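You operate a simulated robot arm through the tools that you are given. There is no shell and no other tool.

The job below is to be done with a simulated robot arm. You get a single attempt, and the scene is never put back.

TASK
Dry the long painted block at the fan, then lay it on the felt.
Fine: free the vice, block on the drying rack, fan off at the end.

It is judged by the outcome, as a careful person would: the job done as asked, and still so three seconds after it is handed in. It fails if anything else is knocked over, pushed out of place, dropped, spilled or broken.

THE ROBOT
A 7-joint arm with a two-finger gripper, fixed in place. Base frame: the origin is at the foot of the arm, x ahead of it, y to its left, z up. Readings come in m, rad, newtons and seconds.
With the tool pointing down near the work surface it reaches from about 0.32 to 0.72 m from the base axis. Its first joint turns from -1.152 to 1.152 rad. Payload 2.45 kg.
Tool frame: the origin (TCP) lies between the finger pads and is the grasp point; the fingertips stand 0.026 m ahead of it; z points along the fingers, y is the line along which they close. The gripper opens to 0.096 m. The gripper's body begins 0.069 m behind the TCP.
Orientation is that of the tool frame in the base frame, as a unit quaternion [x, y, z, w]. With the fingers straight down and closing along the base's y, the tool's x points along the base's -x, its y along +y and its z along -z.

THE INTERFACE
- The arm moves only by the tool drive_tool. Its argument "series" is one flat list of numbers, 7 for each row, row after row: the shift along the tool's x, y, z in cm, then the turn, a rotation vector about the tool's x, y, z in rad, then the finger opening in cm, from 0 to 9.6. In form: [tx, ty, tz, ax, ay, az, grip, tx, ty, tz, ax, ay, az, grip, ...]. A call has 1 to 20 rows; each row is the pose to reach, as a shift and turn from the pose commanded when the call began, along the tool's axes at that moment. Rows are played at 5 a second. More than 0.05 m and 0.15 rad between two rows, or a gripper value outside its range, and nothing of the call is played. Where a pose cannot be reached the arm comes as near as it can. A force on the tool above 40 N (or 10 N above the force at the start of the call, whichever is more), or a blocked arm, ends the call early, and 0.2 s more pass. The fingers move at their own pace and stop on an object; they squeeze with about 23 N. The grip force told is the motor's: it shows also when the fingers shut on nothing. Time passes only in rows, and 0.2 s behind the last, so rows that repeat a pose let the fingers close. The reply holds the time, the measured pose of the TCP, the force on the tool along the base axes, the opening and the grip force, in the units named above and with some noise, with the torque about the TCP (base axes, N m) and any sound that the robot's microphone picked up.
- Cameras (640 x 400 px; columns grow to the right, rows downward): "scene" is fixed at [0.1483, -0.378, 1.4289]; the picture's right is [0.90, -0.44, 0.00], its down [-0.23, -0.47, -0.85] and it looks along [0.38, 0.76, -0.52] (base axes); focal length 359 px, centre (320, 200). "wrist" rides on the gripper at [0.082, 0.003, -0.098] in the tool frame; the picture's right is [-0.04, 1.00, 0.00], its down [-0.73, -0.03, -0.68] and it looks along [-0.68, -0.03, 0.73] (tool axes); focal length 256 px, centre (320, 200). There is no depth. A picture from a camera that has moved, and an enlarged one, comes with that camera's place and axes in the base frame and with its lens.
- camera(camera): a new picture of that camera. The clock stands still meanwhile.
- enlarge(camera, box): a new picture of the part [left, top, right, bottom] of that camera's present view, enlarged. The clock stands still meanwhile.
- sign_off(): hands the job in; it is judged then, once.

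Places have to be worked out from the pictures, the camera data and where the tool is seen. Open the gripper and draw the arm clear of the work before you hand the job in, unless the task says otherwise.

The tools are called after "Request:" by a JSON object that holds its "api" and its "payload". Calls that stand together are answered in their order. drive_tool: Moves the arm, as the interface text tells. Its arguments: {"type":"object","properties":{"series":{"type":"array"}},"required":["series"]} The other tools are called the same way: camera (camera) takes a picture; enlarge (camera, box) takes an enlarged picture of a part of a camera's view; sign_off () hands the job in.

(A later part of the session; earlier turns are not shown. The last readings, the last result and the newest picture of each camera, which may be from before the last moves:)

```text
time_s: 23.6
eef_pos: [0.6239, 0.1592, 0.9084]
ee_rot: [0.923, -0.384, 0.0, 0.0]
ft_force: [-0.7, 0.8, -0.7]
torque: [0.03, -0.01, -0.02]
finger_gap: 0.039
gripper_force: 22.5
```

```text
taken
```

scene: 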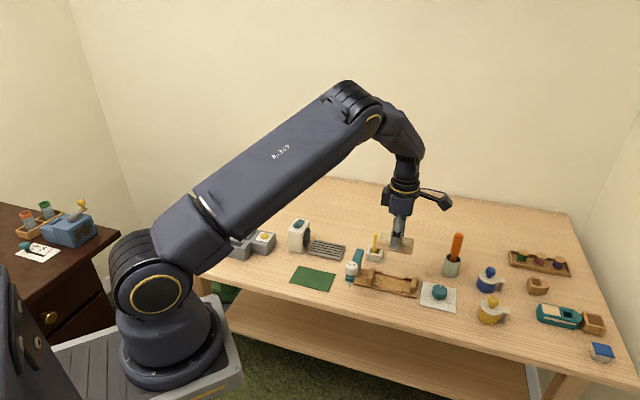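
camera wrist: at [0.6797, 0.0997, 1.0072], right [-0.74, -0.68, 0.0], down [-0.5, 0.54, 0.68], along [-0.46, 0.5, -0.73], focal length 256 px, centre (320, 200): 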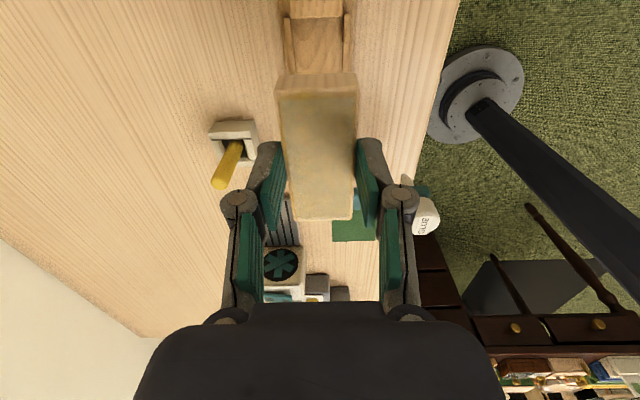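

The block is up and held square, with the vice undisturbed. The rack centre works out to (0.535, 0.348), about 97 × 62 mm, aligned with the block; I carry the block high over to above the rack and check from both cameras.

Request:
{"api": "drive_tool", "payload": {"series": [-2, -0.7, -2, 0, 0, 0, 2.5, -5, -1.8, -4, 0, 0, 0, 2.5, -8.5, -3.1, -4.5, 0, 0, 0, 2.5, -12, -4.4, -4.5, 0, 0, 0, 2.5, -15.5, -5.7, -4.5, 0, 0, 0, 2.5, -18, -6.6, -3.5, 0, 0, 0, 2.5, -19.4, -7.06, -1.5, 0, 0, 0, 2.5, -19.4, -7.06, 0.5, 0, 0, 0, 2.5, -19.4, -7.06, 0.5, 0, 0, 0, 2.5]}}

Request:
{"api": "camera", "payload": {"camera": "wrist"}}

Request:
{"api": "camera", "payload": {"camera": "scene"}}

Request:
{"api": "enlarge", "payload": {"camera": "scene", "box": [270, 180, 390, 290]}}

```text
time_s: 25.6
eef_pos: [0.5392, 0.346, 0.9012]
ee_rot: [0.923, -0.384, 0.0, 0.0]
ft_force: [0.3, -0.8, -0.2]
torque: [0.02, -0.01, 0.05]
finger_gap: 0.039
gripper_force: 23.1
```

```text
taken
camera wrist: at [0.5946, 0.2853, 1.0009], right [-0.74, -0.68, 0.0], down [-0.5, 0.54, 0.68], along [-0.46, 0.5, -0.73], focal length 256 px, centre (320, 200)
```

wrist: 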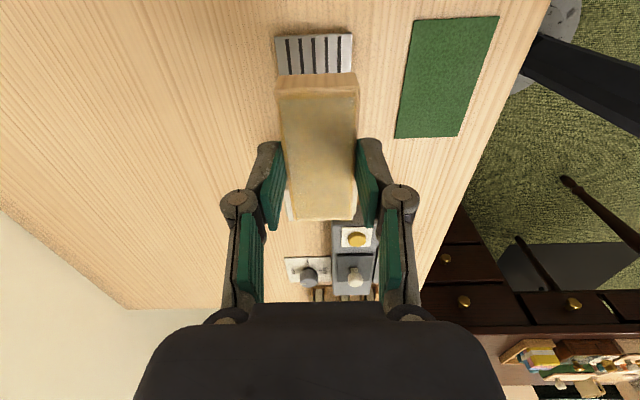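

```text
taken
```

scene: 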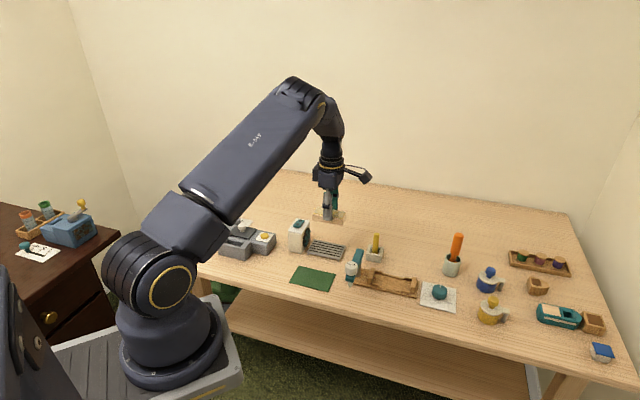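

```text
3.64 times, centred on (330, 235) of scene
camera zoom: at [0.1483, -0.3779, 1.4289], right [0.9, -0.44, 0.0], down [-0.23, -0.47, -0.85], along [0.38, 0.76, -0.52], focal length 1306 px, centre (284, 73)
```

zoom: 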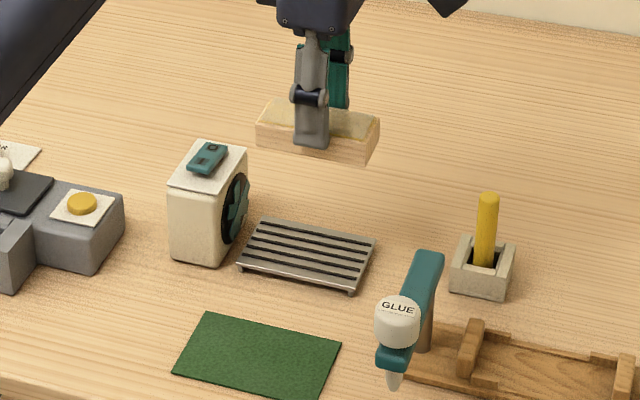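

The block hovers over the rack. I enlarge the visible rack end in the wrist view to fine-tune the sideways alignment.

Request:
{"api": "enlarge", "payload": {"camera": "wrist", "box": [250, 10, 390, 110]}}

Request:
{"api": "enlarge", "payload": {"camera": "scene", "box": [290, 215, 350, 270]}}

```text
4.00 times, centred on (320, 60) of wrist
camera zoom: at [0.5946, 0.2853, 1.0009], right [-0.74, -0.68, 0.0], down [-0.5, 0.54, 0.68], along [-0.46, 0.5, -0.73], focal length 1024 px, centre (320, 760)
```

zoom: 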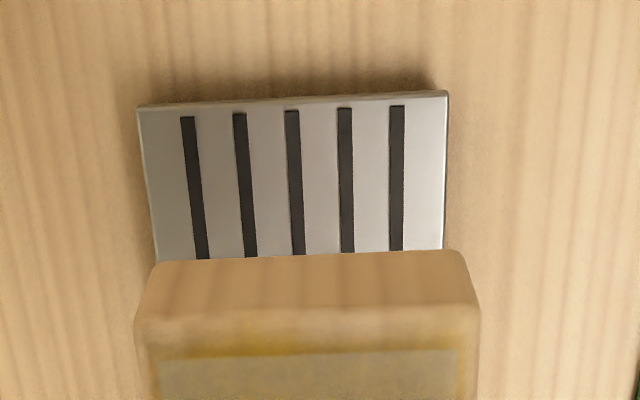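

```text
7.27 times, centred on (320, 242) of scene
camera zoom: at [0.1483, -0.3779, 1.4289], right [0.9, -0.44, 0.0], down [-0.23, -0.47, -0.85], along [0.38, 0.76, -0.52], focal length 2612 px, centre (320, -109)
```

zoom: 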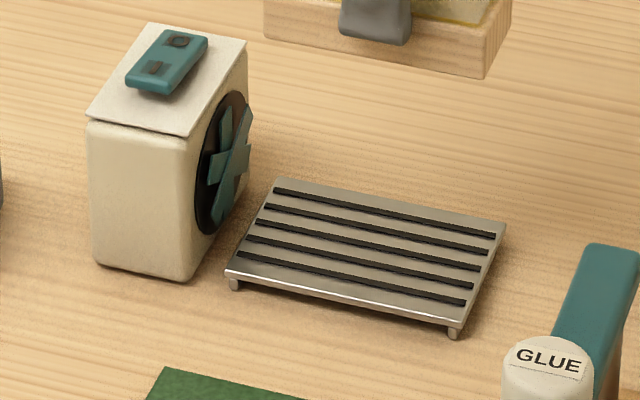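

The rack is parallel to the block; its midline is 4.3 mm off and its centre about 7 mm further toward the fan. I correct both and descend to just above the rack.

Request:
{"api": "drive_tool", "payload": {"series": [-0.7, -0.43, 0, 0, 0, 0, 2.5, -0.7, -0.43, 2.5, 0, 0, 0, 2.5, -0.7, -0.43, 5, 0, 0, 0, 2.5, -0.7, -0.43, 7.5, 0, 0, 0, 2.5, -0.7, -0.43, 9.2, 0, 0, 0, 2.5, -0.7, -0.43, 9.2, 0, 0, 0, 2.5]}}

Request:
{"api": "camera", "payload": {"camera": "wrist"}}

Request:
{"api": "enlarge", "payload": {"camera": "scene", "box": [280, 205, 370, 275]}}

```text
time_s: 27.0
eef_pos: [0.5362, 0.3549, 0.8124]
ee_rot: [0.923, -0.384, 0.001, 0.001]
ft_force: [-0.4, 1.1, -0.4]
torque: [-0.01, 0.0, 0.02]
finger_gap: 0.039
gripper_force: 23.3
```

```text
taken
camera wrist: at [0.5923, 0.2952, 0.9106], right [-0.74, -0.68, 0.0], down [-0.5, 0.54, 0.68], along [-0.46, 0.5, -0.73], focal length 256 px, centre (320, 200)
```

wrist: 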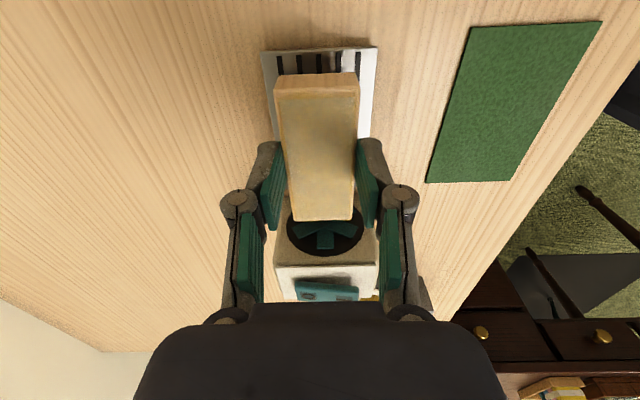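

```text
5.71 times, centred on (325, 240) of scene
camera zoom: at [0.1483, -0.3779, 1.4289], right [0.9, -0.44, 0.0], down [-0.23, -0.47, -0.85], along [0.38, 0.76, -0.52], focal length 2052 px, centre (291, -29)
```

zoom: 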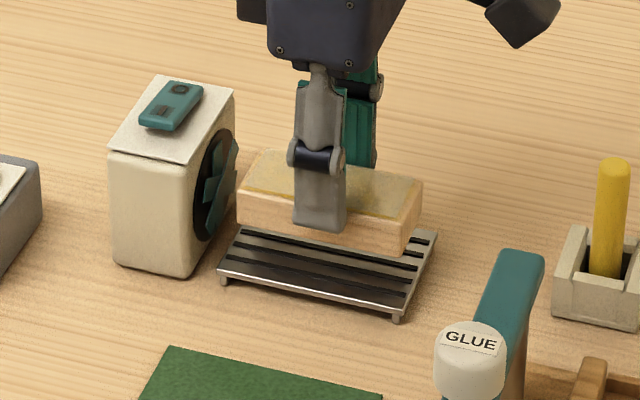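

The block is over the rack, inside its ends and clear of the fan blades. I lower slowly, watching for contact.

Request:
{"api": "drive_tool", "payload": {"series": [0.2, 0, 0.4, 0, 0, 0, 2.5, 0.2, 0, 0.8, 0, 0, 0, 2.5, 0.2, 0, 1.1, 0, 0, 0, 2.5, 0.2, 0, 1.1, 0, 0, 0, 2.5]}}

Request:
{"api": "enlarge", "payload": {"camera": "scene", "box": [290, 215, 360, 270]}}

```text
time_s: 28.0
eef_pos: [0.5379, 0.3546, 0.8004]
ee_rot: [0.923, -0.384, -0.001, 0.0]
ft_force: [0.0, -1.0, -0.3]
torque: [0.02, 0.04, 0.01]
finger_gap: 0.0392
gripper_force: 22.7
```

```text
7.27 times, centred on (325, 242) of scene
camera zoom: at [0.1483, -0.3779, 1.4289], right [0.9, -0.44, 0.0], down [-0.23, -0.47, -0.85], along [0.38, 0.76, -0.52], focal length 2612 px, centre (284, -109)
```

zoom: 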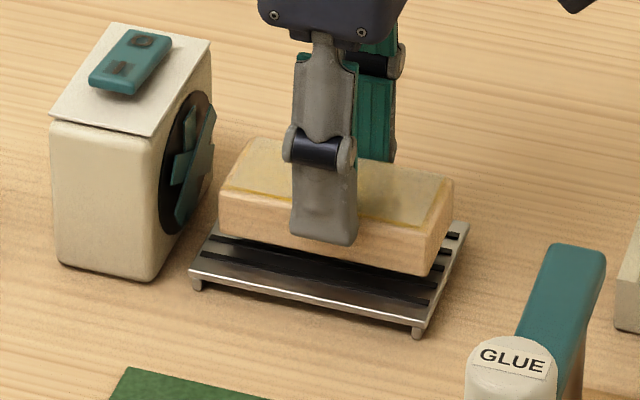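

No contact yet. I look through the wrist camera at how the block end sits relative to the rack end.

Request:
{"api": "enlarge", "payload": {"camera": "wrist", "box": [240, 20, 400, 140]}}

Request:
{"api": "enlarge", "payload": {"camera": "wrist", "box": [250, 130, 410, 310]}}

```text
3.33 times, centred on (320, 80) of wrist
camera zoom: at [0.594, 0.2943, 0.8998], right [-0.74, -0.68, 0.0], down [-0.5, 0.54, 0.68], along [-0.46, 0.5, -0.73], focal length 853 px, centre (320, 600)
```

zoom: 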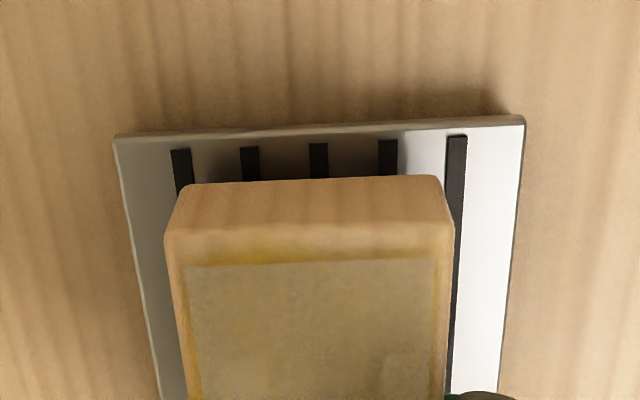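

```text
2.22 times, centred on (330, 220) of wrist
camera zoom: at [0.594, 0.2943, 0.8998], right [-0.74, -0.68, 0.0], down [-0.5, 0.54, 0.68], along [-0.46, 0.5, -0.73], focal length 569 px, centre (298, 156)
```

zoom: 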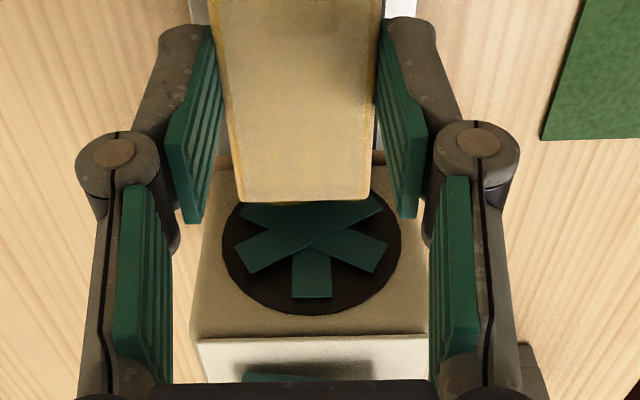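

The block is well within the rack (margins about 7–13 mm all round) and just a few mm above it. I lower the last bit in small steps.

Request:
{"api": "drive_tool", "payload": {"series": [0, 0, 0.15, 0, 0, 0, 2.5, 0, 0, 0.3, 0, 0, 0, 2.5, 0, 0, 0.3, 0, 0, 0, 2.5]}}

```text
time_s: 28.8
eef_pos: [0.5386, 0.3537, 0.7973]
ee_rot: [0.923, -0.384, 0.0, 0.001]
ft_force: [0.0, 0.6, -0.6]
torque: [-0.05, 0.0, -0.02]
finger_gap: 0.0393
gripper_force: 22.9
```

Still no contact force; I go down another 3 mm in small steps.

Request:
{"api": "drive_tool", "payload": {"series": [0, 0, 0.15, 0, 0, 0, 2.5, 0, 0, 0.3, 0, 0, 0, 2.5, 0, 0, 0.3, 0, 0, 0, 2.5]}}

Request:
{"api": "enlarge", "payload": {"camera": "scene", "box": [290, 215, 360, 270]}}

```text
time_s: 29.6
eef_pos: [0.5381, 0.3534, 0.7949]
ee_rot: [0.923, -0.384, 0.0, -0.001]
ft_force: [0.2, -0.1, -0.7]
torque: [0.01, 0.01, 0.01]
finger_gap: 0.0391
gripper_force: 22.8
```

```text
7.27 times, centred on (325, 242) of scene
camera zoom: at [0.1483, -0.3779, 1.4289], right [0.9, -0.44, 0.0], down [-0.23, -0.47, -0.85], along [0.38, 0.76, -0.52], focal length 2612 px, centre (284, -109)
```

zoom: 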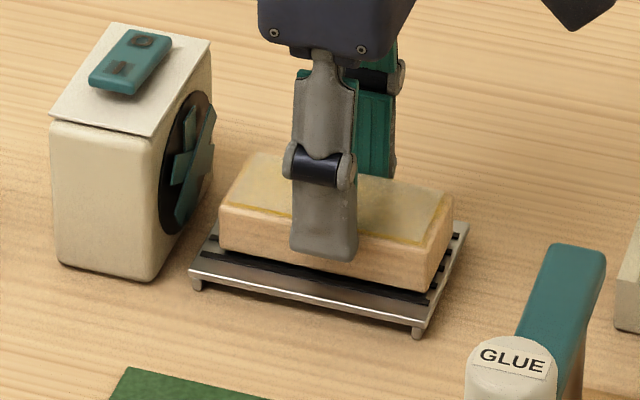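

The block is nearly down. I go on in 1–2 mm steps until contact.

Request:
{"api": "drive_tool", "payload": {"series": [0, 0, 0.1, 0, 0, 0, 2.5, 0, 0, 0.2, 0, 0, 0, 2.5, 0, 0, 0.2, 0, 0, 0, 2.5]}}

```text
time_s: 30.4
eef_pos: [0.5385, 0.3534, 0.7927]
ee_rot: [0.923, -0.385, 0.0, -0.001]
ft_force: [-0.4, 0.4, 0.2]
torque: [0.03, -0.04, -0.01]
finger_gap: 0.0393
gripper_force: 23.1
```

Request:
{"api": "drive_tool", "payload": {"series": [0, 0, 0.1, 0, 0, 0, 2.5, 0, 0, 0.2, 0, 0, 0, 2.5, 0, 0, 0.2, 0, 0, 0, 2.5]}}

Request:
{"api": "enlarge", "payload": {"camera": "wrist", "box": [240, 20, 400, 140]}}

```text
time_s: 31.2
eef_pos: [0.5377, 0.3537, 0.7924]
ee_rot: [0.923, -0.385, 0.002, 0.0]
ft_force: [-3.9, -6.3, 21.7]
torque: [-0.17, 0.27, -0.05]
finger_gap: 0.0393
gripper_force: 23.2
```

```text
3.33 times, centred on (320, 80) of wrist
camera zoom: at [0.5938, 0.2931, 0.8908], right [-0.74, -0.68, 0.0], down [-0.5, 0.54, 0.68], along [-0.46, 0.5, -0.73], focal length 853 px, centre (320, 600)
```

zoom: 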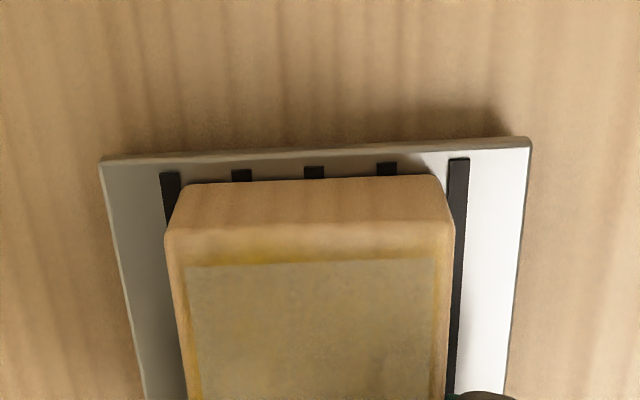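

Contact: 21.7 N upward at z ≈ 0.7925, so the block rests on the rack. I ease up half a millimetre, open the fingers, and rise straight up.

Request:
{"api": "drive_tool", "payload": {"series": [0, 0, -0.07, 0, 0, 0, 2.5, 0, 0, -0.07, 0, 0, 0, 3.6, 0, 0, -0.07, 0, 0, 0, 4.6, 0, 0, -0.07, 0, 0, 0, 6, 0, 0, -0.07, 0, 0, 0, 6, 0, 0, -1.5, 0, 0, 0, 6, 0, 0, -4, 0, 0, 0, 6, 0, 0, -8, 0, 0, 0, 6, 0, 0, -12, 0, 0, 0, 6, 0, 0, -12, 0, 0, 0, 6]}}

Request:
{"api": "camera", "payload": {"camera": "wrist"}}

Request:
{"api": "enlarge", "payload": {"camera": "scene", "box": [280, 200, 370, 270]}}

```text
time_s: 33.4
eef_pos: [0.5378, 0.3528, 0.9101]
ee_rot: [0.924, -0.383, 0.0, 0.0]
ft_force: [-0.1, -0.7, -0.2]
torque: [0.03, -0.01, 0.0]
finger_gap: 0.0599
gripper_force: 0.1
```

```text
taken
camera wrist: at [0.5934, 0.2931, 1.0095], right [-0.74, -0.68, 0.0], down [-0.5, 0.54, 0.68], along [-0.46, 0.5, -0.73], focal length 256 px, centre (320, 200)
```

wrist: 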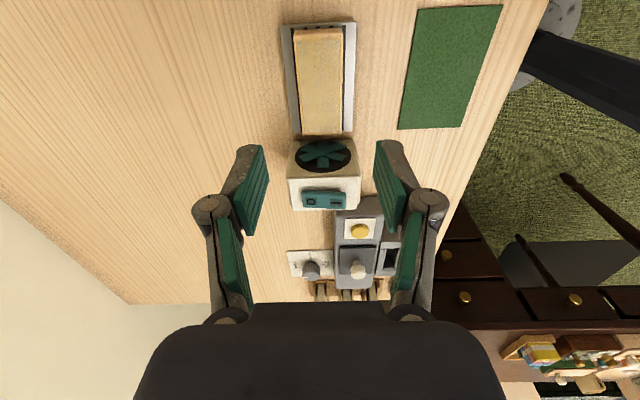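

```text
5.71 times, centred on (325, 235) of scene
camera zoom: at [0.1483, -0.378, 1.4289], right [0.9, -0.44, 0.0], down [-0.23, -0.47, -0.85], along [0.38, 0.76, -0.52], focal length 2052 px, centre (291, 0)
```

zoom: 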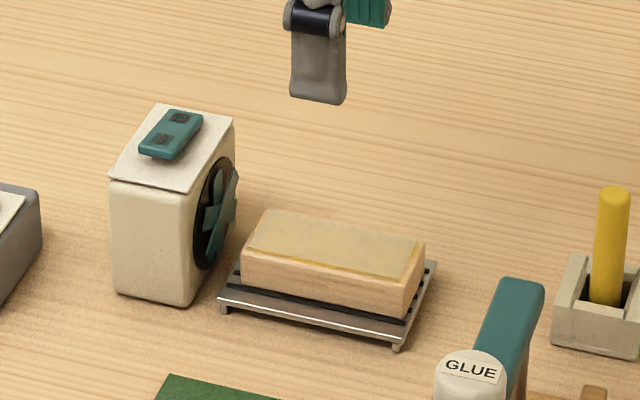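

The block rests squarely on the rack. Now I look closely at the fan's switch.

Request:
{"api": "enlarge", "payload": {"camera": "wrist", "box": [280, 130, 370, 220]}}

Request:
{"api": "enlarge", "payload": {"camera": "scene", "box": [285, 210, 325, 240]}}

```text
4.44 times, centred on (325, 175) of wrist
camera zoom: at [0.5934, 0.2931, 1.0095], right [-0.74, -0.68, 0.0], down [-0.5, 0.54, 0.68], along [-0.46, 0.5, -0.73], focal length 1138 px, centre (298, 311)
```

zoom: 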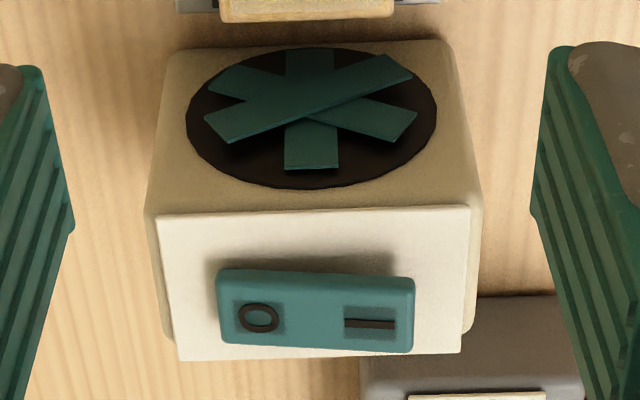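

```text
13.33 times, centred on (305, 225) of scene
camera zoom: at [0.1483, -0.378, 1.4289], right [0.9, -0.44, 0.0], down [-0.23, -0.47, -0.85], along [0.38, 0.76, -0.52], focal length 4789 px, centre (520, -133)
```

zoom: 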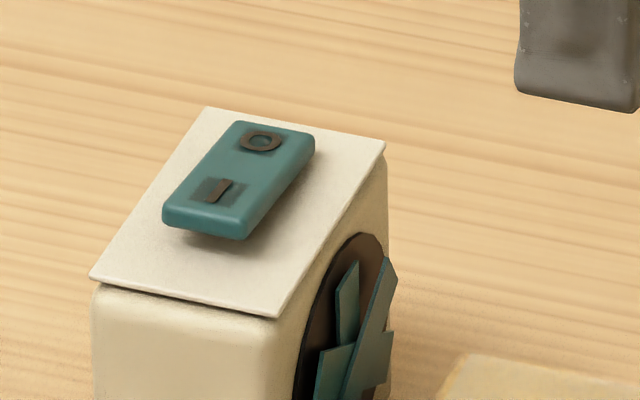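

The rocker lies across the fan top: "I" at about (0.467, 0.408, 0.830), raised, and "O" at (0.484, 0.425), pressed, so the fan is off. I move above the I end and shut the fingers to press with.

Request:
{"api": "drive_tool", "payload": {"series": [-3, 0.5, 0, 0, 0, 0, 4, -6, 1.0, 0, 0, 0, 0, 2, -8.93, 1.44, 0.5, 0, 0, 0, 0, -8.93, 1.44, 1, 0, 0, 0, 0, -8.93, 1.44, 2, 0, 0, 0, 0, -8.93, 1.44, 2, 0, 0, 0, 0]}}

Request:
{"api": "camera", "payload": {"camera": "wrist"}}

Request:
{"api": "enlarge", "payload": {"camera": "scene", "box": [270, 195, 350, 255]}}

```text
time_s: 34.8
eef_pos: [0.4655, 0.4075, 0.8909]
ee_rot: [0.923, -0.385, 0.0, 0.0]
ft_force: [-0.7, 0.4, 0.8]
torque: [-0.02, -0.02, 0.01]
finger_gap: 0.0001
gripper_force: 23.3
```

```text
taken
camera wrist: at [0.5202, 0.3465, 0.9895], right [-0.74, -0.68, 0.0], down [-0.5, 0.54, 0.68], along [-0.46, 0.5, -0.73], focal length 256 px, centre (320, 200)
```

wrist: 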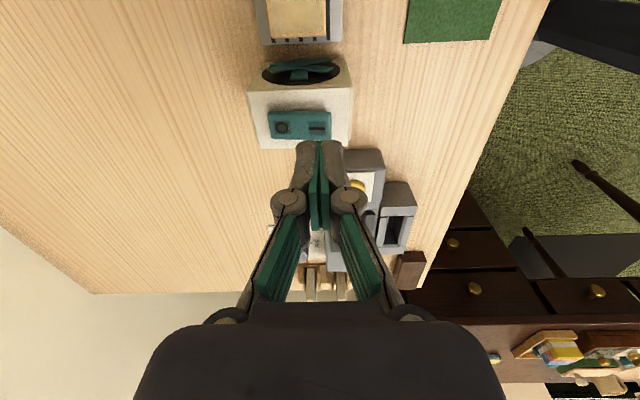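

```text
6.67 times, centred on (310, 225) of scene
camera zoom: at [0.1483, -0.3779, 1.4289], right [0.9, -0.44, 0.0], down [-0.23, -0.47, -0.85], along [0.38, 0.76, -0.52], focal length 2395 px, centre (387, 33)
```

zoom: 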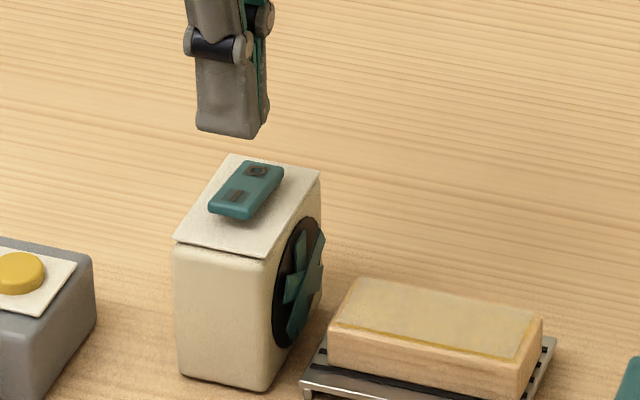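

The tool foot falls right on the I mark. I lower toward it and press gently.

Request:
{"api": "drive_tool", "payload": {"series": [0, 0, 1.4, 0, 0, 0, 0, 0, 0, 2.6, 0, 0, 0, 0, 0, 0, 3.0, 0, 0, 0, 0, 0, 0, 3.4, 0, 0, 0, 0, 0, 0, 3.4, 0, 0, 0, 0]}}

Request:
{"api": "enlarge", "payload": {"camera": "scene", "box": [270, 195, 350, 255]}}

```text
time_s: 36.0
eef_pos: [0.4651, 0.4073, 0.8572]
ee_rot: [0.923, -0.384, 0.001, 0.001]
ft_force: [-0.4, 0.0, -0.3]
torque: [0.01, -0.02, 0.0]
finger_gap: 0.0
gripper_force: 23.0
```

```text
6.67 times, centred on (310, 225) of scene
camera zoom: at [0.1483, -0.378, 1.4289], right [0.9, -0.44, 0.0], down [-0.23, -0.47, -0.85], along [0.38, 0.76, -0.52], focal length 2395 px, centre (387, 33)
```

zoom: 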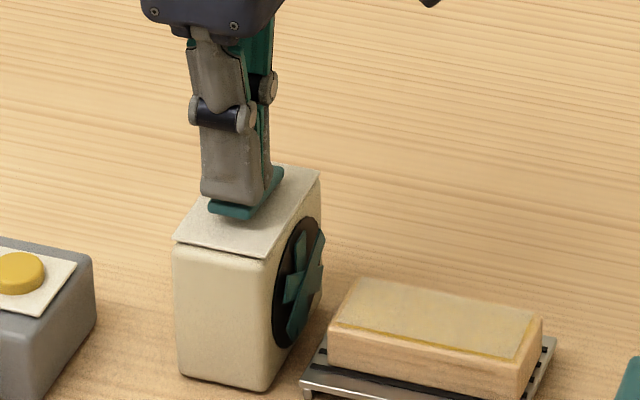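

The fingertips are just above the rocker. I press down in 1 mm steps up to 3 mm more.

Request:
{"api": "drive_tool", "payload": {"series": [0, 0, 0.1, 0, 0, 0, 0, 0, 0, 0.2, 0, 0, 0, 0, 0, 0, 0.3, 0, 0, 0, 0, 0, 0, 0.3, 0, 0, 0, 0]}}

```text
time_s: 37.0
eef_pos: [0.4657, 0.407, 0.8526]
ee_rot: [0.923, -0.385, 0.0, 0.0]
ft_force: [0.0, 0.5, 0.6]
torque: [-0.01, 0.01, 0.02]
finger_gap: 0.0
gripper_force: 23.4
```

No contact force yet at z = 0.853; I continue down in small steps.

Request:
{"api": "drive_tool", "payload": {"series": [0, 0, 0.1, 0, 0, 0, 0, 0, 0, 0.2, 0, 0, 0, 0, 0, 0, 0.3, 0, 0, 0, 0, 0, 0, 0.3, 0, 0, 0, 0]}}

Request:
{"api": "enlarge", "payload": {"camera": "scene", "box": [280, 205, 330, 245]}}

```text
time_s: 38.0
eef_pos: [0.4658, 0.4068, 0.8509]
ee_rot: [0.923, -0.385, 0.0, 0.001]
ft_force: [-2.4, -2.3, 6.3]
torque: [0.0, 0.04, 0.01]
finger_gap: 0.0
gripper_force: 23.3
```

```text
10.00 times, centred on (305, 225) of scene
camera zoom: at [0.1481, -0.3781, 1.4289], right [0.9, -0.44, 0.0], down [-0.23, -0.47, -0.85], along [0.38, 0.76, -0.52], focal length 3592 px, centre (470, -50)
```

zoom: 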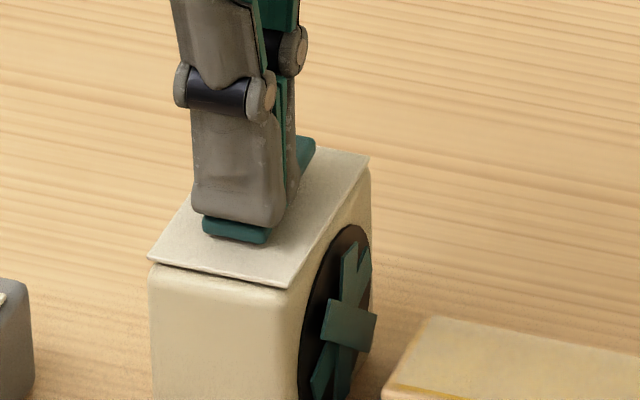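

Contact at 6.3 N and the blades have a different angle than before. I press another 2 mm to make sure the rocker goes over, then look at the blades again.

Request:
{"api": "drive_tool", "payload": {"series": [0, 0, 0.1, 0, 0, 0, 0, 0, 0, 0.2, 0, 0, 0, 0]}}

Request:
{"api": "enlarge", "payload": {"camera": "scene", "box": [280, 205, 330, 245]}}

```text
time_s: 38.6
eef_pos: [0.4656, 0.407, 0.8497]
ee_rot: [0.924, -0.384, 0.0, -0.001]
ft_force: [-5.8, -8.0, 22.8]
torque: [-0.04, 0.07, -0.03]
finger_gap: 0.0
gripper_force: 22.9
```

```text
10.00 times, centred on (305, 225) of scene
camera zoom: at [0.1478, -0.3784, 1.4288], right [0.9, -0.44, 0.0], down [-0.23, -0.47, -0.85], along [0.38, 0.77, -0.52], focal length 3592 px, centre (470, -50)
```

zoom: 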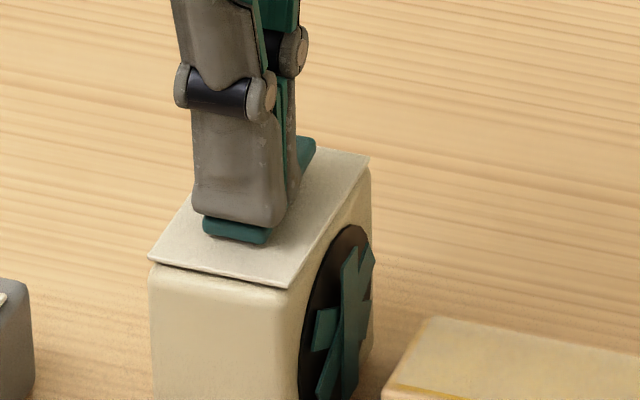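

The blades are turning: the fan is on. I rise about 4 cm to leave the rocker, keep above it, and check it stays on while time passes.

Request:
{"api": "drive_tool", "payload": {"series": [0, 0, -1, 0, 0, 0, 0, 0, 0, -3, 0, 0, 0, 0, 0, 0, -5, 0, 0, 0, 0, 0, 0, -5, 0, 0, 0, 0]}}

Request:
{"api": "enlarge", "payload": {"camera": "scene", "box": [280, 205, 360, 265]}}

Request:
{"api": "camera", "payload": {"camera": "wrist"}}

```text
time_s: 39.6
eef_pos: [0.4639, 0.4053, 0.8972]
ee_rot: [0.923, -0.384, 0.0, 0.0]
ft_force: [0.2, 0.6, 0.6]
torque: [-0.02, 0.03, 0.02]
finger_gap: 0.0
gripper_force: 22.8
```

```text
6.67 times, centred on (320, 235) of scene
camera zoom: at [0.1483, -0.378, 1.4289], right [0.9, -0.44, 0.0], down [-0.23, -0.47, -0.85], along [0.38, 0.76, -0.52], focal length 2395 px, centre (320, -33)
```

zoom: 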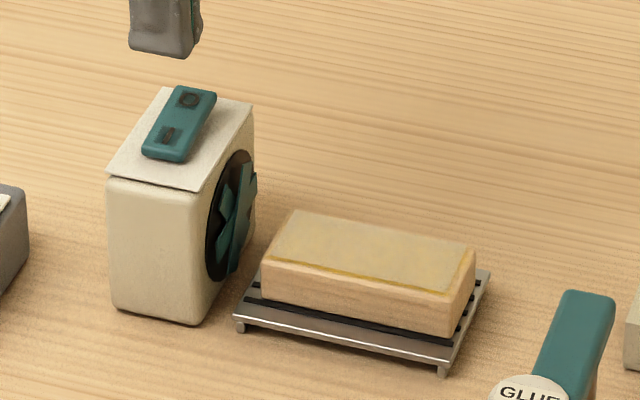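

```text
taken
camera wrist: at [0.52, 0.3456, 0.9971], right [-0.74, -0.68, 0.0], down [-0.5, 0.54, 0.68], along [-0.46, 0.5, -0.73], focal length 256 px, centre (320, 200)
```

wrist: 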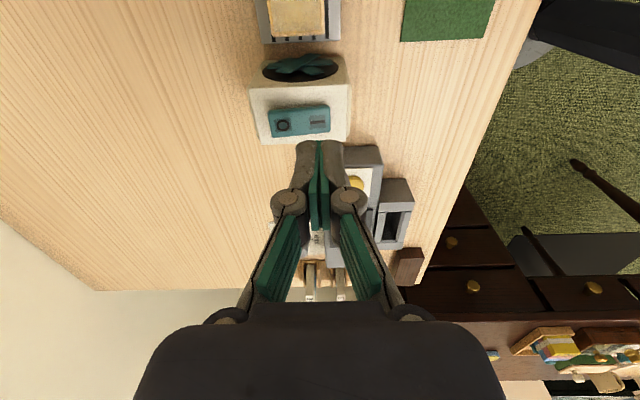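

The rocker has tipped over to I and the fan runs. I take a close view of the paint now, then wait 4 s and compare.

Request:
{"api": "enlarge", "payload": {"camera": "scene", "box": [310, 228, 350, 258]}}

Request:
{"api": "drive_tool", "payload": {"series": [0, 0, 0, 0, 0, 0, 0, 0, 0, 0, 0, 0, 0, 0, 0, 0, 0, 0, 0, 0, 0, 0, 0, 0, 0, 0, 0, 0, 0, 0, 0, 0, 0, 0, 0, 0, 0, 0, 0, 0, 0, 0, 0, 0, 0, 0, 0, 0, 0, 0, 0, 0, 0, 0, 0, 0, 0, 0, 0, 0, 0, 0, 0, 0, 0, 0, 0, 0, 0, 0, 0, 0, 0, 0, 0, 0, 0, 0, 0, 0, 0, 0, 0, 0, 0, 0, 0, 0, 0, 0, 0, 0, 0, 0, 0, 0, 0, 0, 0, 0, 0, 0, 0, 0, 0, 0, 0, 0, 0, 0, 0, 0, 0, 0, 0, 0, 0, 0, 0, 0, 0, 0, 0, 0, 0, 0, 0, 0, 0, 0, 0, 0, 0, 0, 0, 0, 0, 0, 0, 0]}}

Request:
{"api": "enlarge", "payload": {"camera": "scene", "box": [310, 228, 350, 258]}}

```text
13.33 times, centred on (330, 243) of scene
camera zoom: at [0.1483, -0.378, 1.4289], right [0.9, -0.44, 0.0], down [-0.23, -0.47, -0.85], along [0.38, 0.76, -0.52], focal length 4789 px, centre (187, -373)
```

zoom: 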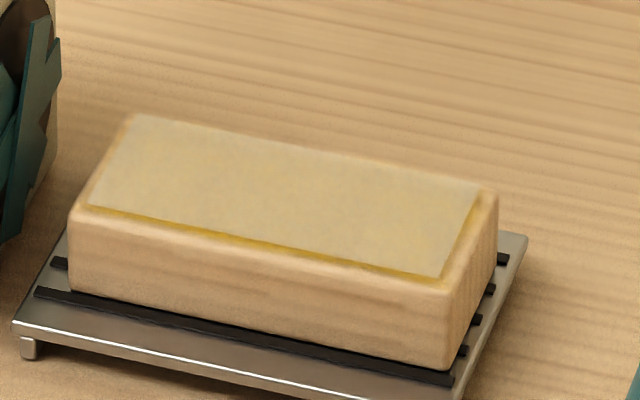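

```text
time_s: 43.8
eef_pos: [0.4645, 0.4055, 0.8972]
ee_rot: [0.923, -0.384, 0.0, 0.0]
ft_force: [-0.2, 0.3, -1.3]
torque: [0.01, -0.01, 0.01]
finger_gap: 0.0001
gripper_force: 23.2
```

```text
13.33 times, centred on (330, 243) of scene
camera zoom: at [0.1483, -0.378, 1.4289], right [0.9, -0.44, 0.0], down [-0.23, -0.47, -0.85], along [0.38, 0.76, -0.52], focal length 4789 px, centre (187, -373)
```

zoom: 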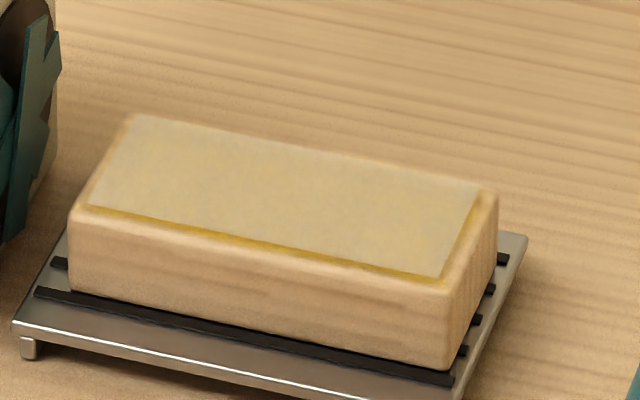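

No visible paint change yet after 4 s. I check that the blades still turn by looking at the fan before and after a short further wait.

Request:
{"api": "enlarge", "payload": {"camera": "scene", "box": [285, 210, 325, 260]}}

Request:
{"api": "drive_tool", "payload": {"series": [0, 0, 0, 0, 0, 0, 0, 0, 0, 0, 0, 0, 0, 0, 0, 0, 0, 0, 0, 0, 0]}}

Request:
{"api": "enlarge", "payload": {"camera": "scene", "box": [285, 210, 325, 260]}}

```text
8.00 times, centred on (305, 235) of scene
camera zoom: at [0.1483, -0.378, 1.4289], right [0.9, -0.44, 0.0], down [-0.23, -0.47, -0.85], along [0.38, 0.76, -0.52], focal length 2874 px, centre (440, -80)
```

zoom: 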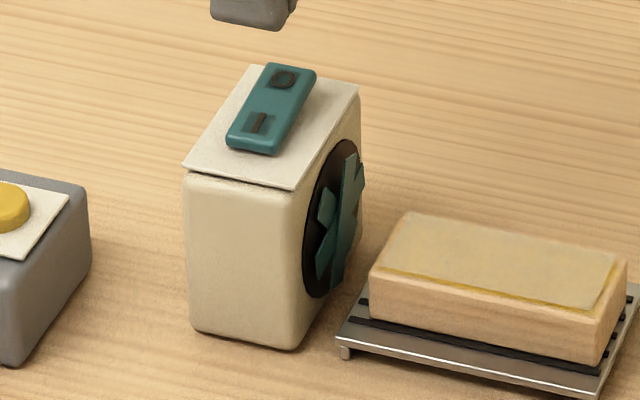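

```text
time_s: 44.6
eef_pos: [0.464, 0.4054, 0.8989]
ee_rot: [0.923, -0.384, -0.001, 0.0]
ft_force: [0.0, -0.4, 0.6]
torque: [-0.05, -0.01, 0.01]
finger_gap: 0.0
gripper_force: 23.0
```

```text
8.00 times, centred on (305, 235) of scene
camera zoom: at [0.1483, -0.378, 1.4289], right [0.9, -0.44, 0.0], down [-0.23, -0.47, -0.85], along [0.38, 0.76, -0.52], focal length 2874 px, centre (440, -80)
```

zoom: 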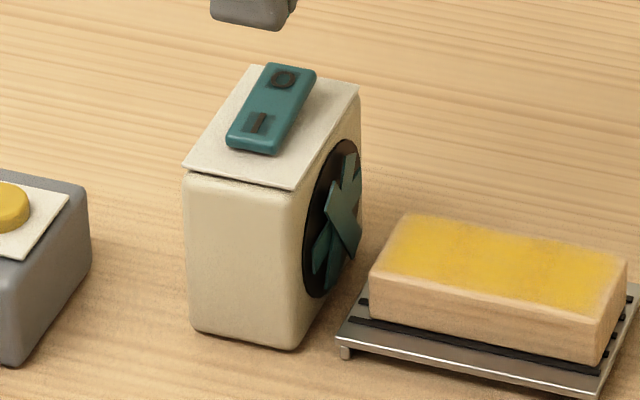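

The fan spins, and the grey wet sheen has just gone, leaving matte yellow: the paint seems dry. I wait a few more seconds to see whether it settles.

Request:
{"api": "drive_tool", "payload": {"series": [0, 0, 0, 0, 0, 0, 0, 0, 0, 0, 0, 0, 0, 0, 0, 0, 0, 0, 0, 0, 0, 0, 0, 0, 0, 0, 0, 0, 0, 0, 0, 0, 0, 0, 0, 0, 0, 0, 0, 0, 0, 0, 0, 0, 0, 0, 0, 0, 0, 0, 0, 0, 0, 0, 0, 0, 0, 0, 0, 0, 0, 0, 0, 0, 0, 0, 0, 0, 0, 0, 0, 0, 0, 0, 0, 0, 0, 0, 0, 0, 0, 0, 0, 0, 0, 0, 0, 0, 0, 0, 0, 0, 0, 0, 0, 0, 0, 0, 0, 0, 0, 0, 0, 0, 0, 0, 0, 0, 0, 0, 0, 0, 0, 0, 0, 0, 0, 0, 0, 0, 0, 0, 0, 0, 0, 0, 0, 0, 0, 0, 0, 0, 0, 0, 0, 0, 0, 0, 0, 0]}}

Request:
{"api": "enlarge", "payload": {"camera": "scene", "box": [310, 228, 350, 258]}}

Request:
{"api": "enlarge", "payload": {"camera": "scene", "box": [285, 210, 325, 260]}}

```text
time_s: 48.8
eef_pos: [0.464, 0.4065, 0.898]
ee_rot: [0.923, -0.384, 0.0, 0.0]
ft_force: [0.3, -0.1, -0.1]
torque: [-0.02, -0.01, -0.01]
finger_gap: 0.0002
gripper_force: 22.7
```

```text
13.33 times, centred on (330, 243) of scene
camera zoom: at [0.1483, -0.378, 1.4289], right [0.9, -0.44, 0.0], down [-0.23, -0.47, -0.85], along [0.38, 0.76, -0.52], focal length 4789 px, centre (187, -373)
```

zoom: 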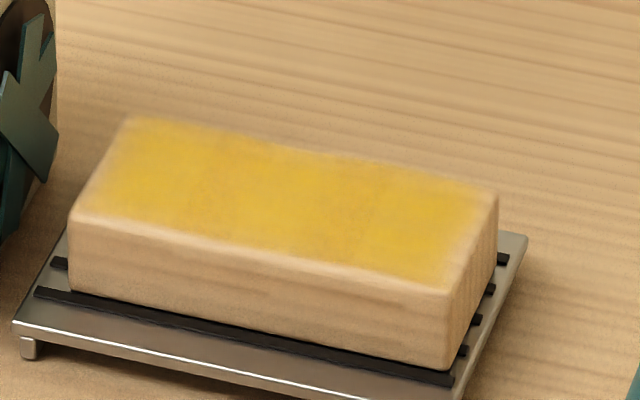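

```text
8.00 times, centred on (305, 235) of scene
camera zoom: at [0.1483, -0.378, 1.4289], right [0.9, -0.44, 0.0], down [-0.23, -0.47, -0.85], along [0.38, 0.76, -0.52], focal length 2874 px, centre (440, -80)
```

zoom: 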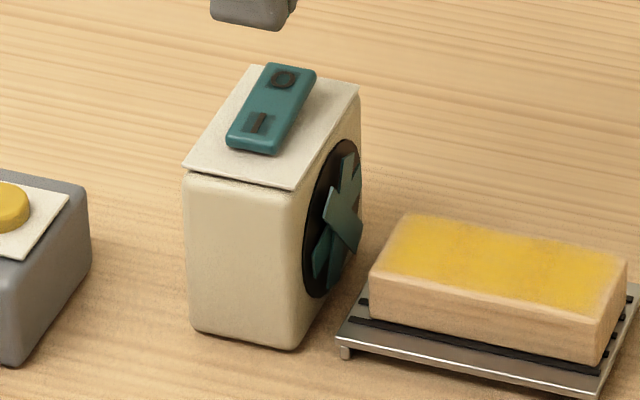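

The yellow is stable and dry. Now I move over the O end of the rocker (2.9 cm across) and lower toward it to switch the fan off.

Request:
{"api": "drive_tool", "payload": {"series": [0, -1.4, 0, 0, 0, 0, 0, 0, -2.87, 0, 0, 0, 0, 0, 0, -2.87, 2, 0, 0, 0, 0, 0, -2.87, 3.6, 0, 0, 0, 0, 0, -2.87, 4.2, 0, 0, 0, 0, 0, -2.87, 4.2, 0, 0, 0, 0]}}

Request:
{"api": "enlarge", "payload": {"camera": "scene", "box": [280, 205, 330, 245]}}

```text
time_s: 50.2
eef_pos: [0.4857, 0.4295, 0.8562]
ee_rot: [0.923, -0.384, 0.0, 0.001]
ft_force: [0.2, 0.4, -0.4]
torque: [0.01, 0.04, 0.02]
finger_gap: 0.0
gripper_force: 22.6
```

```text
10.00 times, centred on (305, 225) of scene
camera zoom: at [0.1483, -0.3779, 1.4289], right [0.9, -0.44, 0.0], down [-0.23, -0.47, -0.85], along [0.38, 0.76, -0.52], focal length 3592 px, centre (470, -50)
```

zoom: 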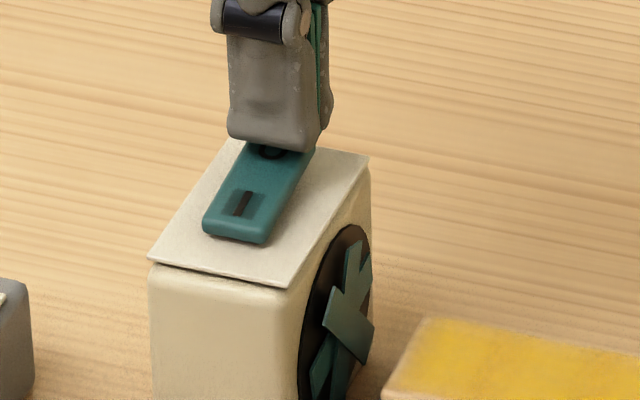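

The tips are right over the O end, just above it. I press down in 1 mm steps.

Request:
{"api": "drive_tool", "payload": {"series": [0, 0, 0.2, 0, 0, 0, 0, 0, 0, 0.4, 0, 0, 0, 0, 0, 0, 0.5, 0, 0, 0, 0, 0, 0, 0.6, 0, 0, 0, 0]}}

Request:
{"api": "enlarge", "payload": {"camera": "scene", "box": [280, 205, 330, 245]}}

```text
time_s: 51.2
eef_pos: [0.4834, 0.4263, 0.85]
ee_rot: [0.923, -0.384, -0.001, 0.002]
ft_force: [-1.0, 0.1, 5.7]
torque: [-0.02, 0.01, 0.03]
finger_gap: 0.0001
gripper_force: 23.2
```

```text
10.00 times, centred on (305, 225) of scene
camera zoom: at [0.1482, -0.378, 1.4289], right [0.9, -0.44, 0.0], down [-0.23, -0.47, -0.85], along [0.38, 0.76, -0.52], focal length 3592 px, centre (470, -50)
```

zoom: 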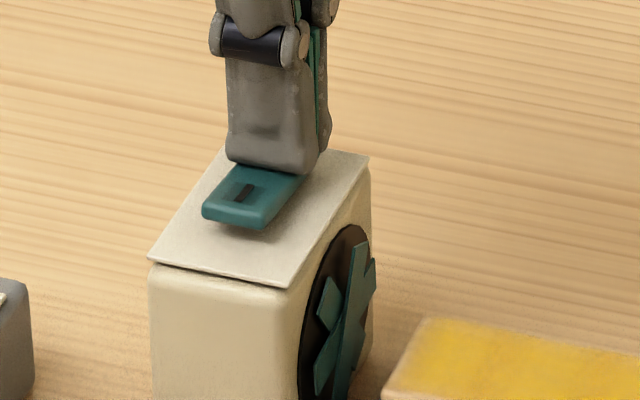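

The rocker has flipped with the I end raised. I press one more millimetre to seat it, rise, and check that the blades stop.

Request:
{"api": "drive_tool", "payload": {"series": [0, 0, 0.1, 0, 0, 0, 0, 0, 0, 0.1, 0, 0, 0, 0, 0, 0, -1.5, 0, 0, 0, 0, 0, 0, -4, 0, 0, 0, 0, 0, 0, -6, 0, 0, 0, 0, 0, 0, -6, 0, 0, 0, 0]}}

Request:
{"api": "enlarge", "payload": {"camera": "scene", "box": [285, 210, 325, 260]}}

Request:
{"api": "drive_tool", "payload": {"series": [0, 0, 0, 0, 0, 0, 0, 0, 0, 0, 0, 0, 0, 0]}}

Request:
{"api": "enlarge", "payload": {"camera": "scene", "box": [285, 210, 325, 260]}}

Request:
{"api": "camera", "payload": {"camera": "wrist"}}

```text
time_s: 52.6
eef_pos: [0.4842, 0.427, 0.9109]
ee_rot: [0.923, -0.384, 0.0, 0.0]
ft_force: [0.7, 0.0, -0.2]
torque: [-0.01, -0.04, -0.03]
finger_gap: 0.0
gripper_force: 22.7
```

```text
8.00 times, centred on (305, 235) of scene
camera zoom: at [0.1483, -0.378, 1.4289], right [0.9, -0.44, 0.0], down [-0.23, -0.47, -0.85], along [0.38, 0.76, -0.52], focal length 2874 px, centre (440, -80)
```

zoom: 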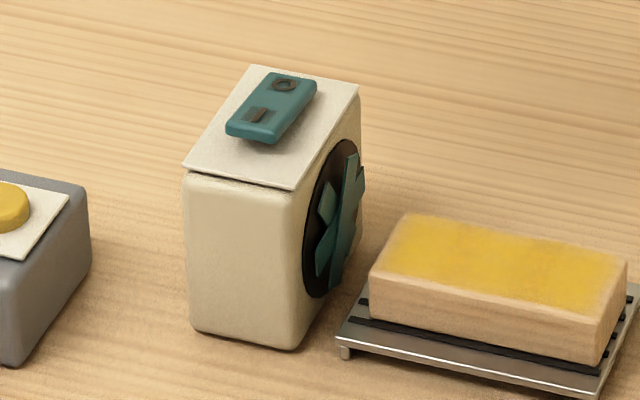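

```text
time_s: 53.2
eef_pos: [0.4837, 0.4274, 0.9111]
ee_rot: [0.923, -0.384, 0.0, 0.0]
ft_force: [0.4, 0.1, 0.1]
torque: [0.02, -0.01, 0.01]
finger_gap: 0.0
gripper_force: 22.6
```

```text
8.00 times, centred on (305, 235) of scene
camera zoom: at [0.1483, -0.378, 1.4289], right [0.9, -0.44, 0.0], down [-0.23, -0.47, -0.85], along [0.38, 0.76, -0.52], focal length 2874 px, centre (440, -80)
```

zoom: 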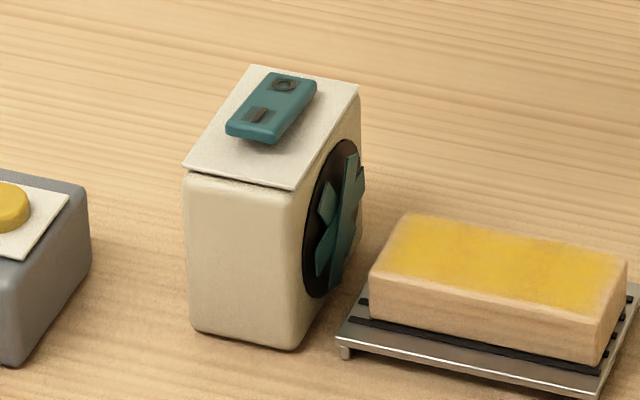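

```text
taken
camera wrist: at [0.5395, 0.3669, 1.0094], right [-0.74, -0.68, 0.0], down [-0.5, 0.54, 0.68], along [-0.46, 0.5, -0.73], focal length 256 px, centre (320, 200)
```

wrist: 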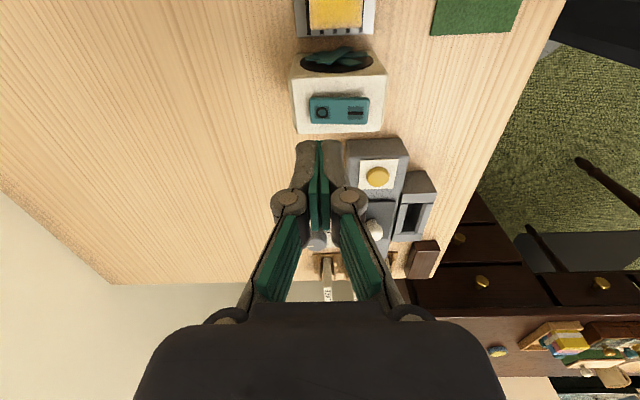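

The rocker rests on O and the blades stand still: fan off. I go back above the block, opening the fingers to 6 cm, and check the alignment.

Request:
{"api": "drive_tool", "payload": {"series": [3, 0.5, 0, 0, 0, 0, 2, 6, 1.0, 0, 0, 0, 0, 4, 9.08, 1.46, 0, 0, 0, 0, 6, 9.08, 1.46, 0, 0, 0, 0, 6, 9.08, 1.46, 0, 0, 0, 0, 6]}}

Request:
{"api": "camera", "payload": {"camera": "wrist"}}

Request:
{"api": "enlarge", "payload": {"camera": "wrist", "box": [250, 0, 390, 150]}}

```text
time_s: 54.4
eef_pos: [0.5379, 0.3529, 0.9104]
ee_rot: [0.923, -0.384, -0.001, 0.001]
ft_force: [0.2, 0.3, 0.2]
torque: [0.02, 0.03, 0.03]
finger_gap: 0.0599
gripper_force: 0.1
```

```text
taken
camera wrist: at [0.5933, 0.2916, 1.0094], right [-0.74, -0.68, 0.0], down [-0.5, 0.54, 0.68], along [-0.46, 0.5, -0.73], focal length 256 px, centre (320, 200)
```

wrist: 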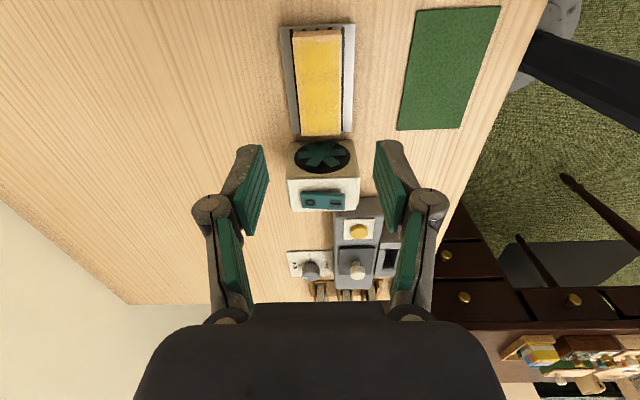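

```text
2.67 times, centred on (320, 75) of wrist
camera zoom: at [0.5933, 0.2916, 1.0094], right [-0.74, -0.68, 0.0], down [-0.5, 0.54, 0.68], along [-0.46, 0.5, -0.73], focal length 683 px, centre (320, 533)
```

zoom: 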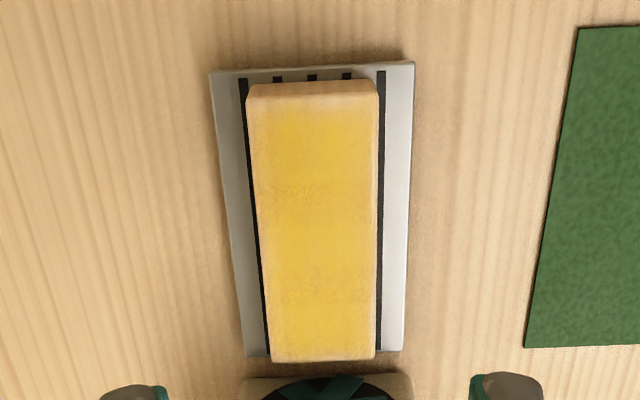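

The block is where I left it, centred under the tool. I descend straight down to the release height and close on it.

Request:
{"api": "drive_tool", "payload": {"series": [0, 0, 4, 0, 0, 0, 6, 0, 0, 8, 0, 0, 0, 6, 0, 0, 10.5, 0, 0, 0, 6, 0, 0, 11.7, 0, 0, 0, 6, 0, 0, 11.7, 0, 0, 0, 6, 0, 0, 11.7, 0, 0, 0, 4.5, 0, 0, 11.7, 0, 0, 0, 2.5, 0, 0, 11.7, 0, 0, 0, 2.5, 0, 0, 11.7, 0, 0, 0, 2.5]}}

Request:
{"api": "camera", "payload": {"camera": "wrist"}}

Request:
{"api": "enlarge", "payload": {"camera": "scene", "box": [280, 205, 370, 275]}}

```text
time_s: 56.4
eef_pos: [0.5386, 0.3525, 0.7943]
ee_rot: [0.923, -0.384, -0.001, 0.0]
ft_force: [-0.4, 0.1, 0.1]
torque: [-0.04, 0.02, -0.01]
finger_gap: 0.0393
gripper_force: 22.6
```

```text
taken
camera wrist: at [0.5944, 0.2921, 0.8934], right [-0.74, -0.68, 0.0], down [-0.5, 0.54, 0.68], along [-0.46, 0.5, -0.73], focal length 256 px, centre (320, 200)
```

wrist: 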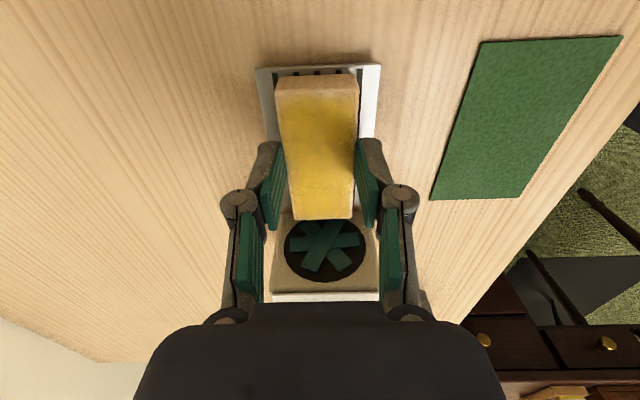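

```text
5.71 times, centred on (325, 240) of scene
camera zoom: at [0.1483, -0.3779, 1.4289], right [0.9, -0.44, 0.0], down [-0.23, -0.47, -0.85], along [0.38, 0.76, -0.52], focal length 2052 px, centre (291, -29)
```

zoom: 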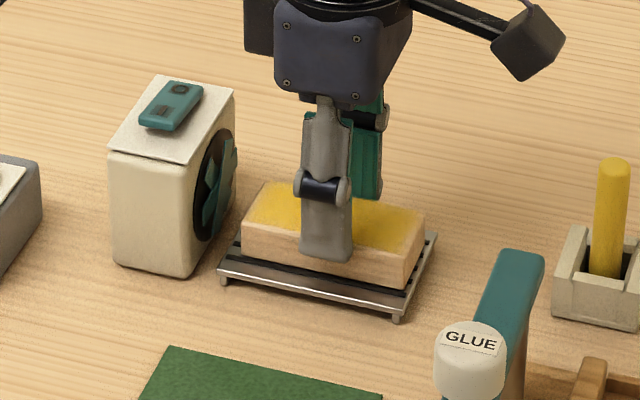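

The dry block is held (39.3 mm), and the felt centre works out to (0.4485, 0.271), about 111 × 68 mm, parallel to the block. I lift and carry the block sideways to above the felt.

Request:
{"api": "drive_tool", "payload": {"series": [0, 0, -1, 0, 0, 0, 2.5, 0, 0, -3.5, 0, 0, 0, 2.5, 0, 0, -7, 0, 0, 0, 2.5, 0, 0, -9, 0, 0, 0, 2.5, -0.18, 3, -9, 0, 0, 0, 2.5, -0.37, 6, -9, 0, 0, 0, 2.5, -0.55, 9, -9, 0, 0, 0, 2.5, -0.74, 12.14, -9, 0, 0, 0, 2.5, -0.74, 12.14, -9, 0, 0, 0, 2.5]}}

Request:
{"api": "camera", "payload": {"camera": "wrist"}}

Request:
{"api": "camera", "payload": {"camera": "scene"}}

Request:
{"api": "enlarge", "payload": {"camera": "scene", "box": [280, 200, 380, 300]}}

```text
time_s: 58.4
eef_pos: [0.4464, 0.2707, 0.8837]
ee_rot: [0.923, -0.384, 0.0, 0.0]
ft_force: [0.3, -0.3, -0.9]
torque: [0.0, 0.02, 0.0]
finger_gap: 0.0395
gripper_force: 23.1
```

```text
taken
camera wrist: at [0.5019, 0.2101, 0.9828], right [-0.74, -0.68, 0.0], down [-0.5, 0.54, 0.68], along [-0.46, 0.5, -0.73], focal length 256 px, centre (320, 200)
```

wrist: 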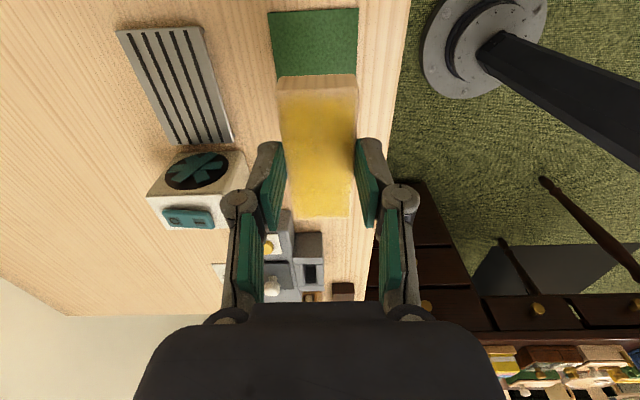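

```text
taken
```

scene: 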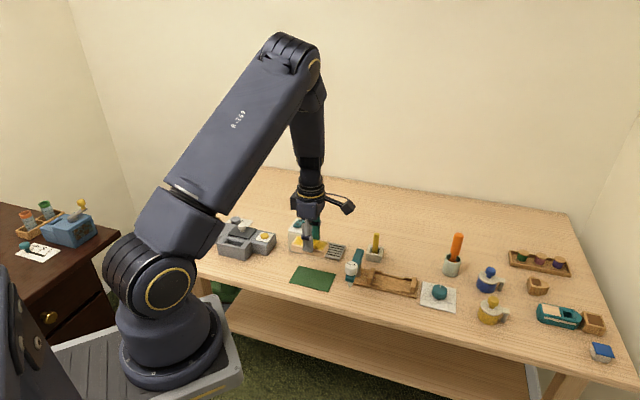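

```text
4.00 times, centred on (330, 250) of scene
camera zoom: at [0.1483, -0.378, 1.4289], right [0.9, -0.44, 0.0], down [-0.23, -0.47, -0.85], along [0.38, 0.76, -0.52], focal length 1437 px, centre (280, 0)
```

zoom: 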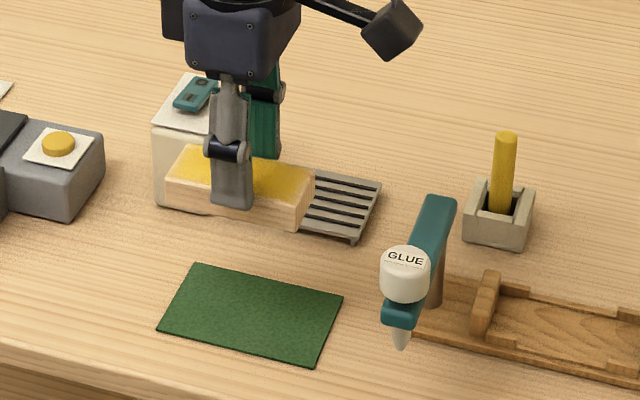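

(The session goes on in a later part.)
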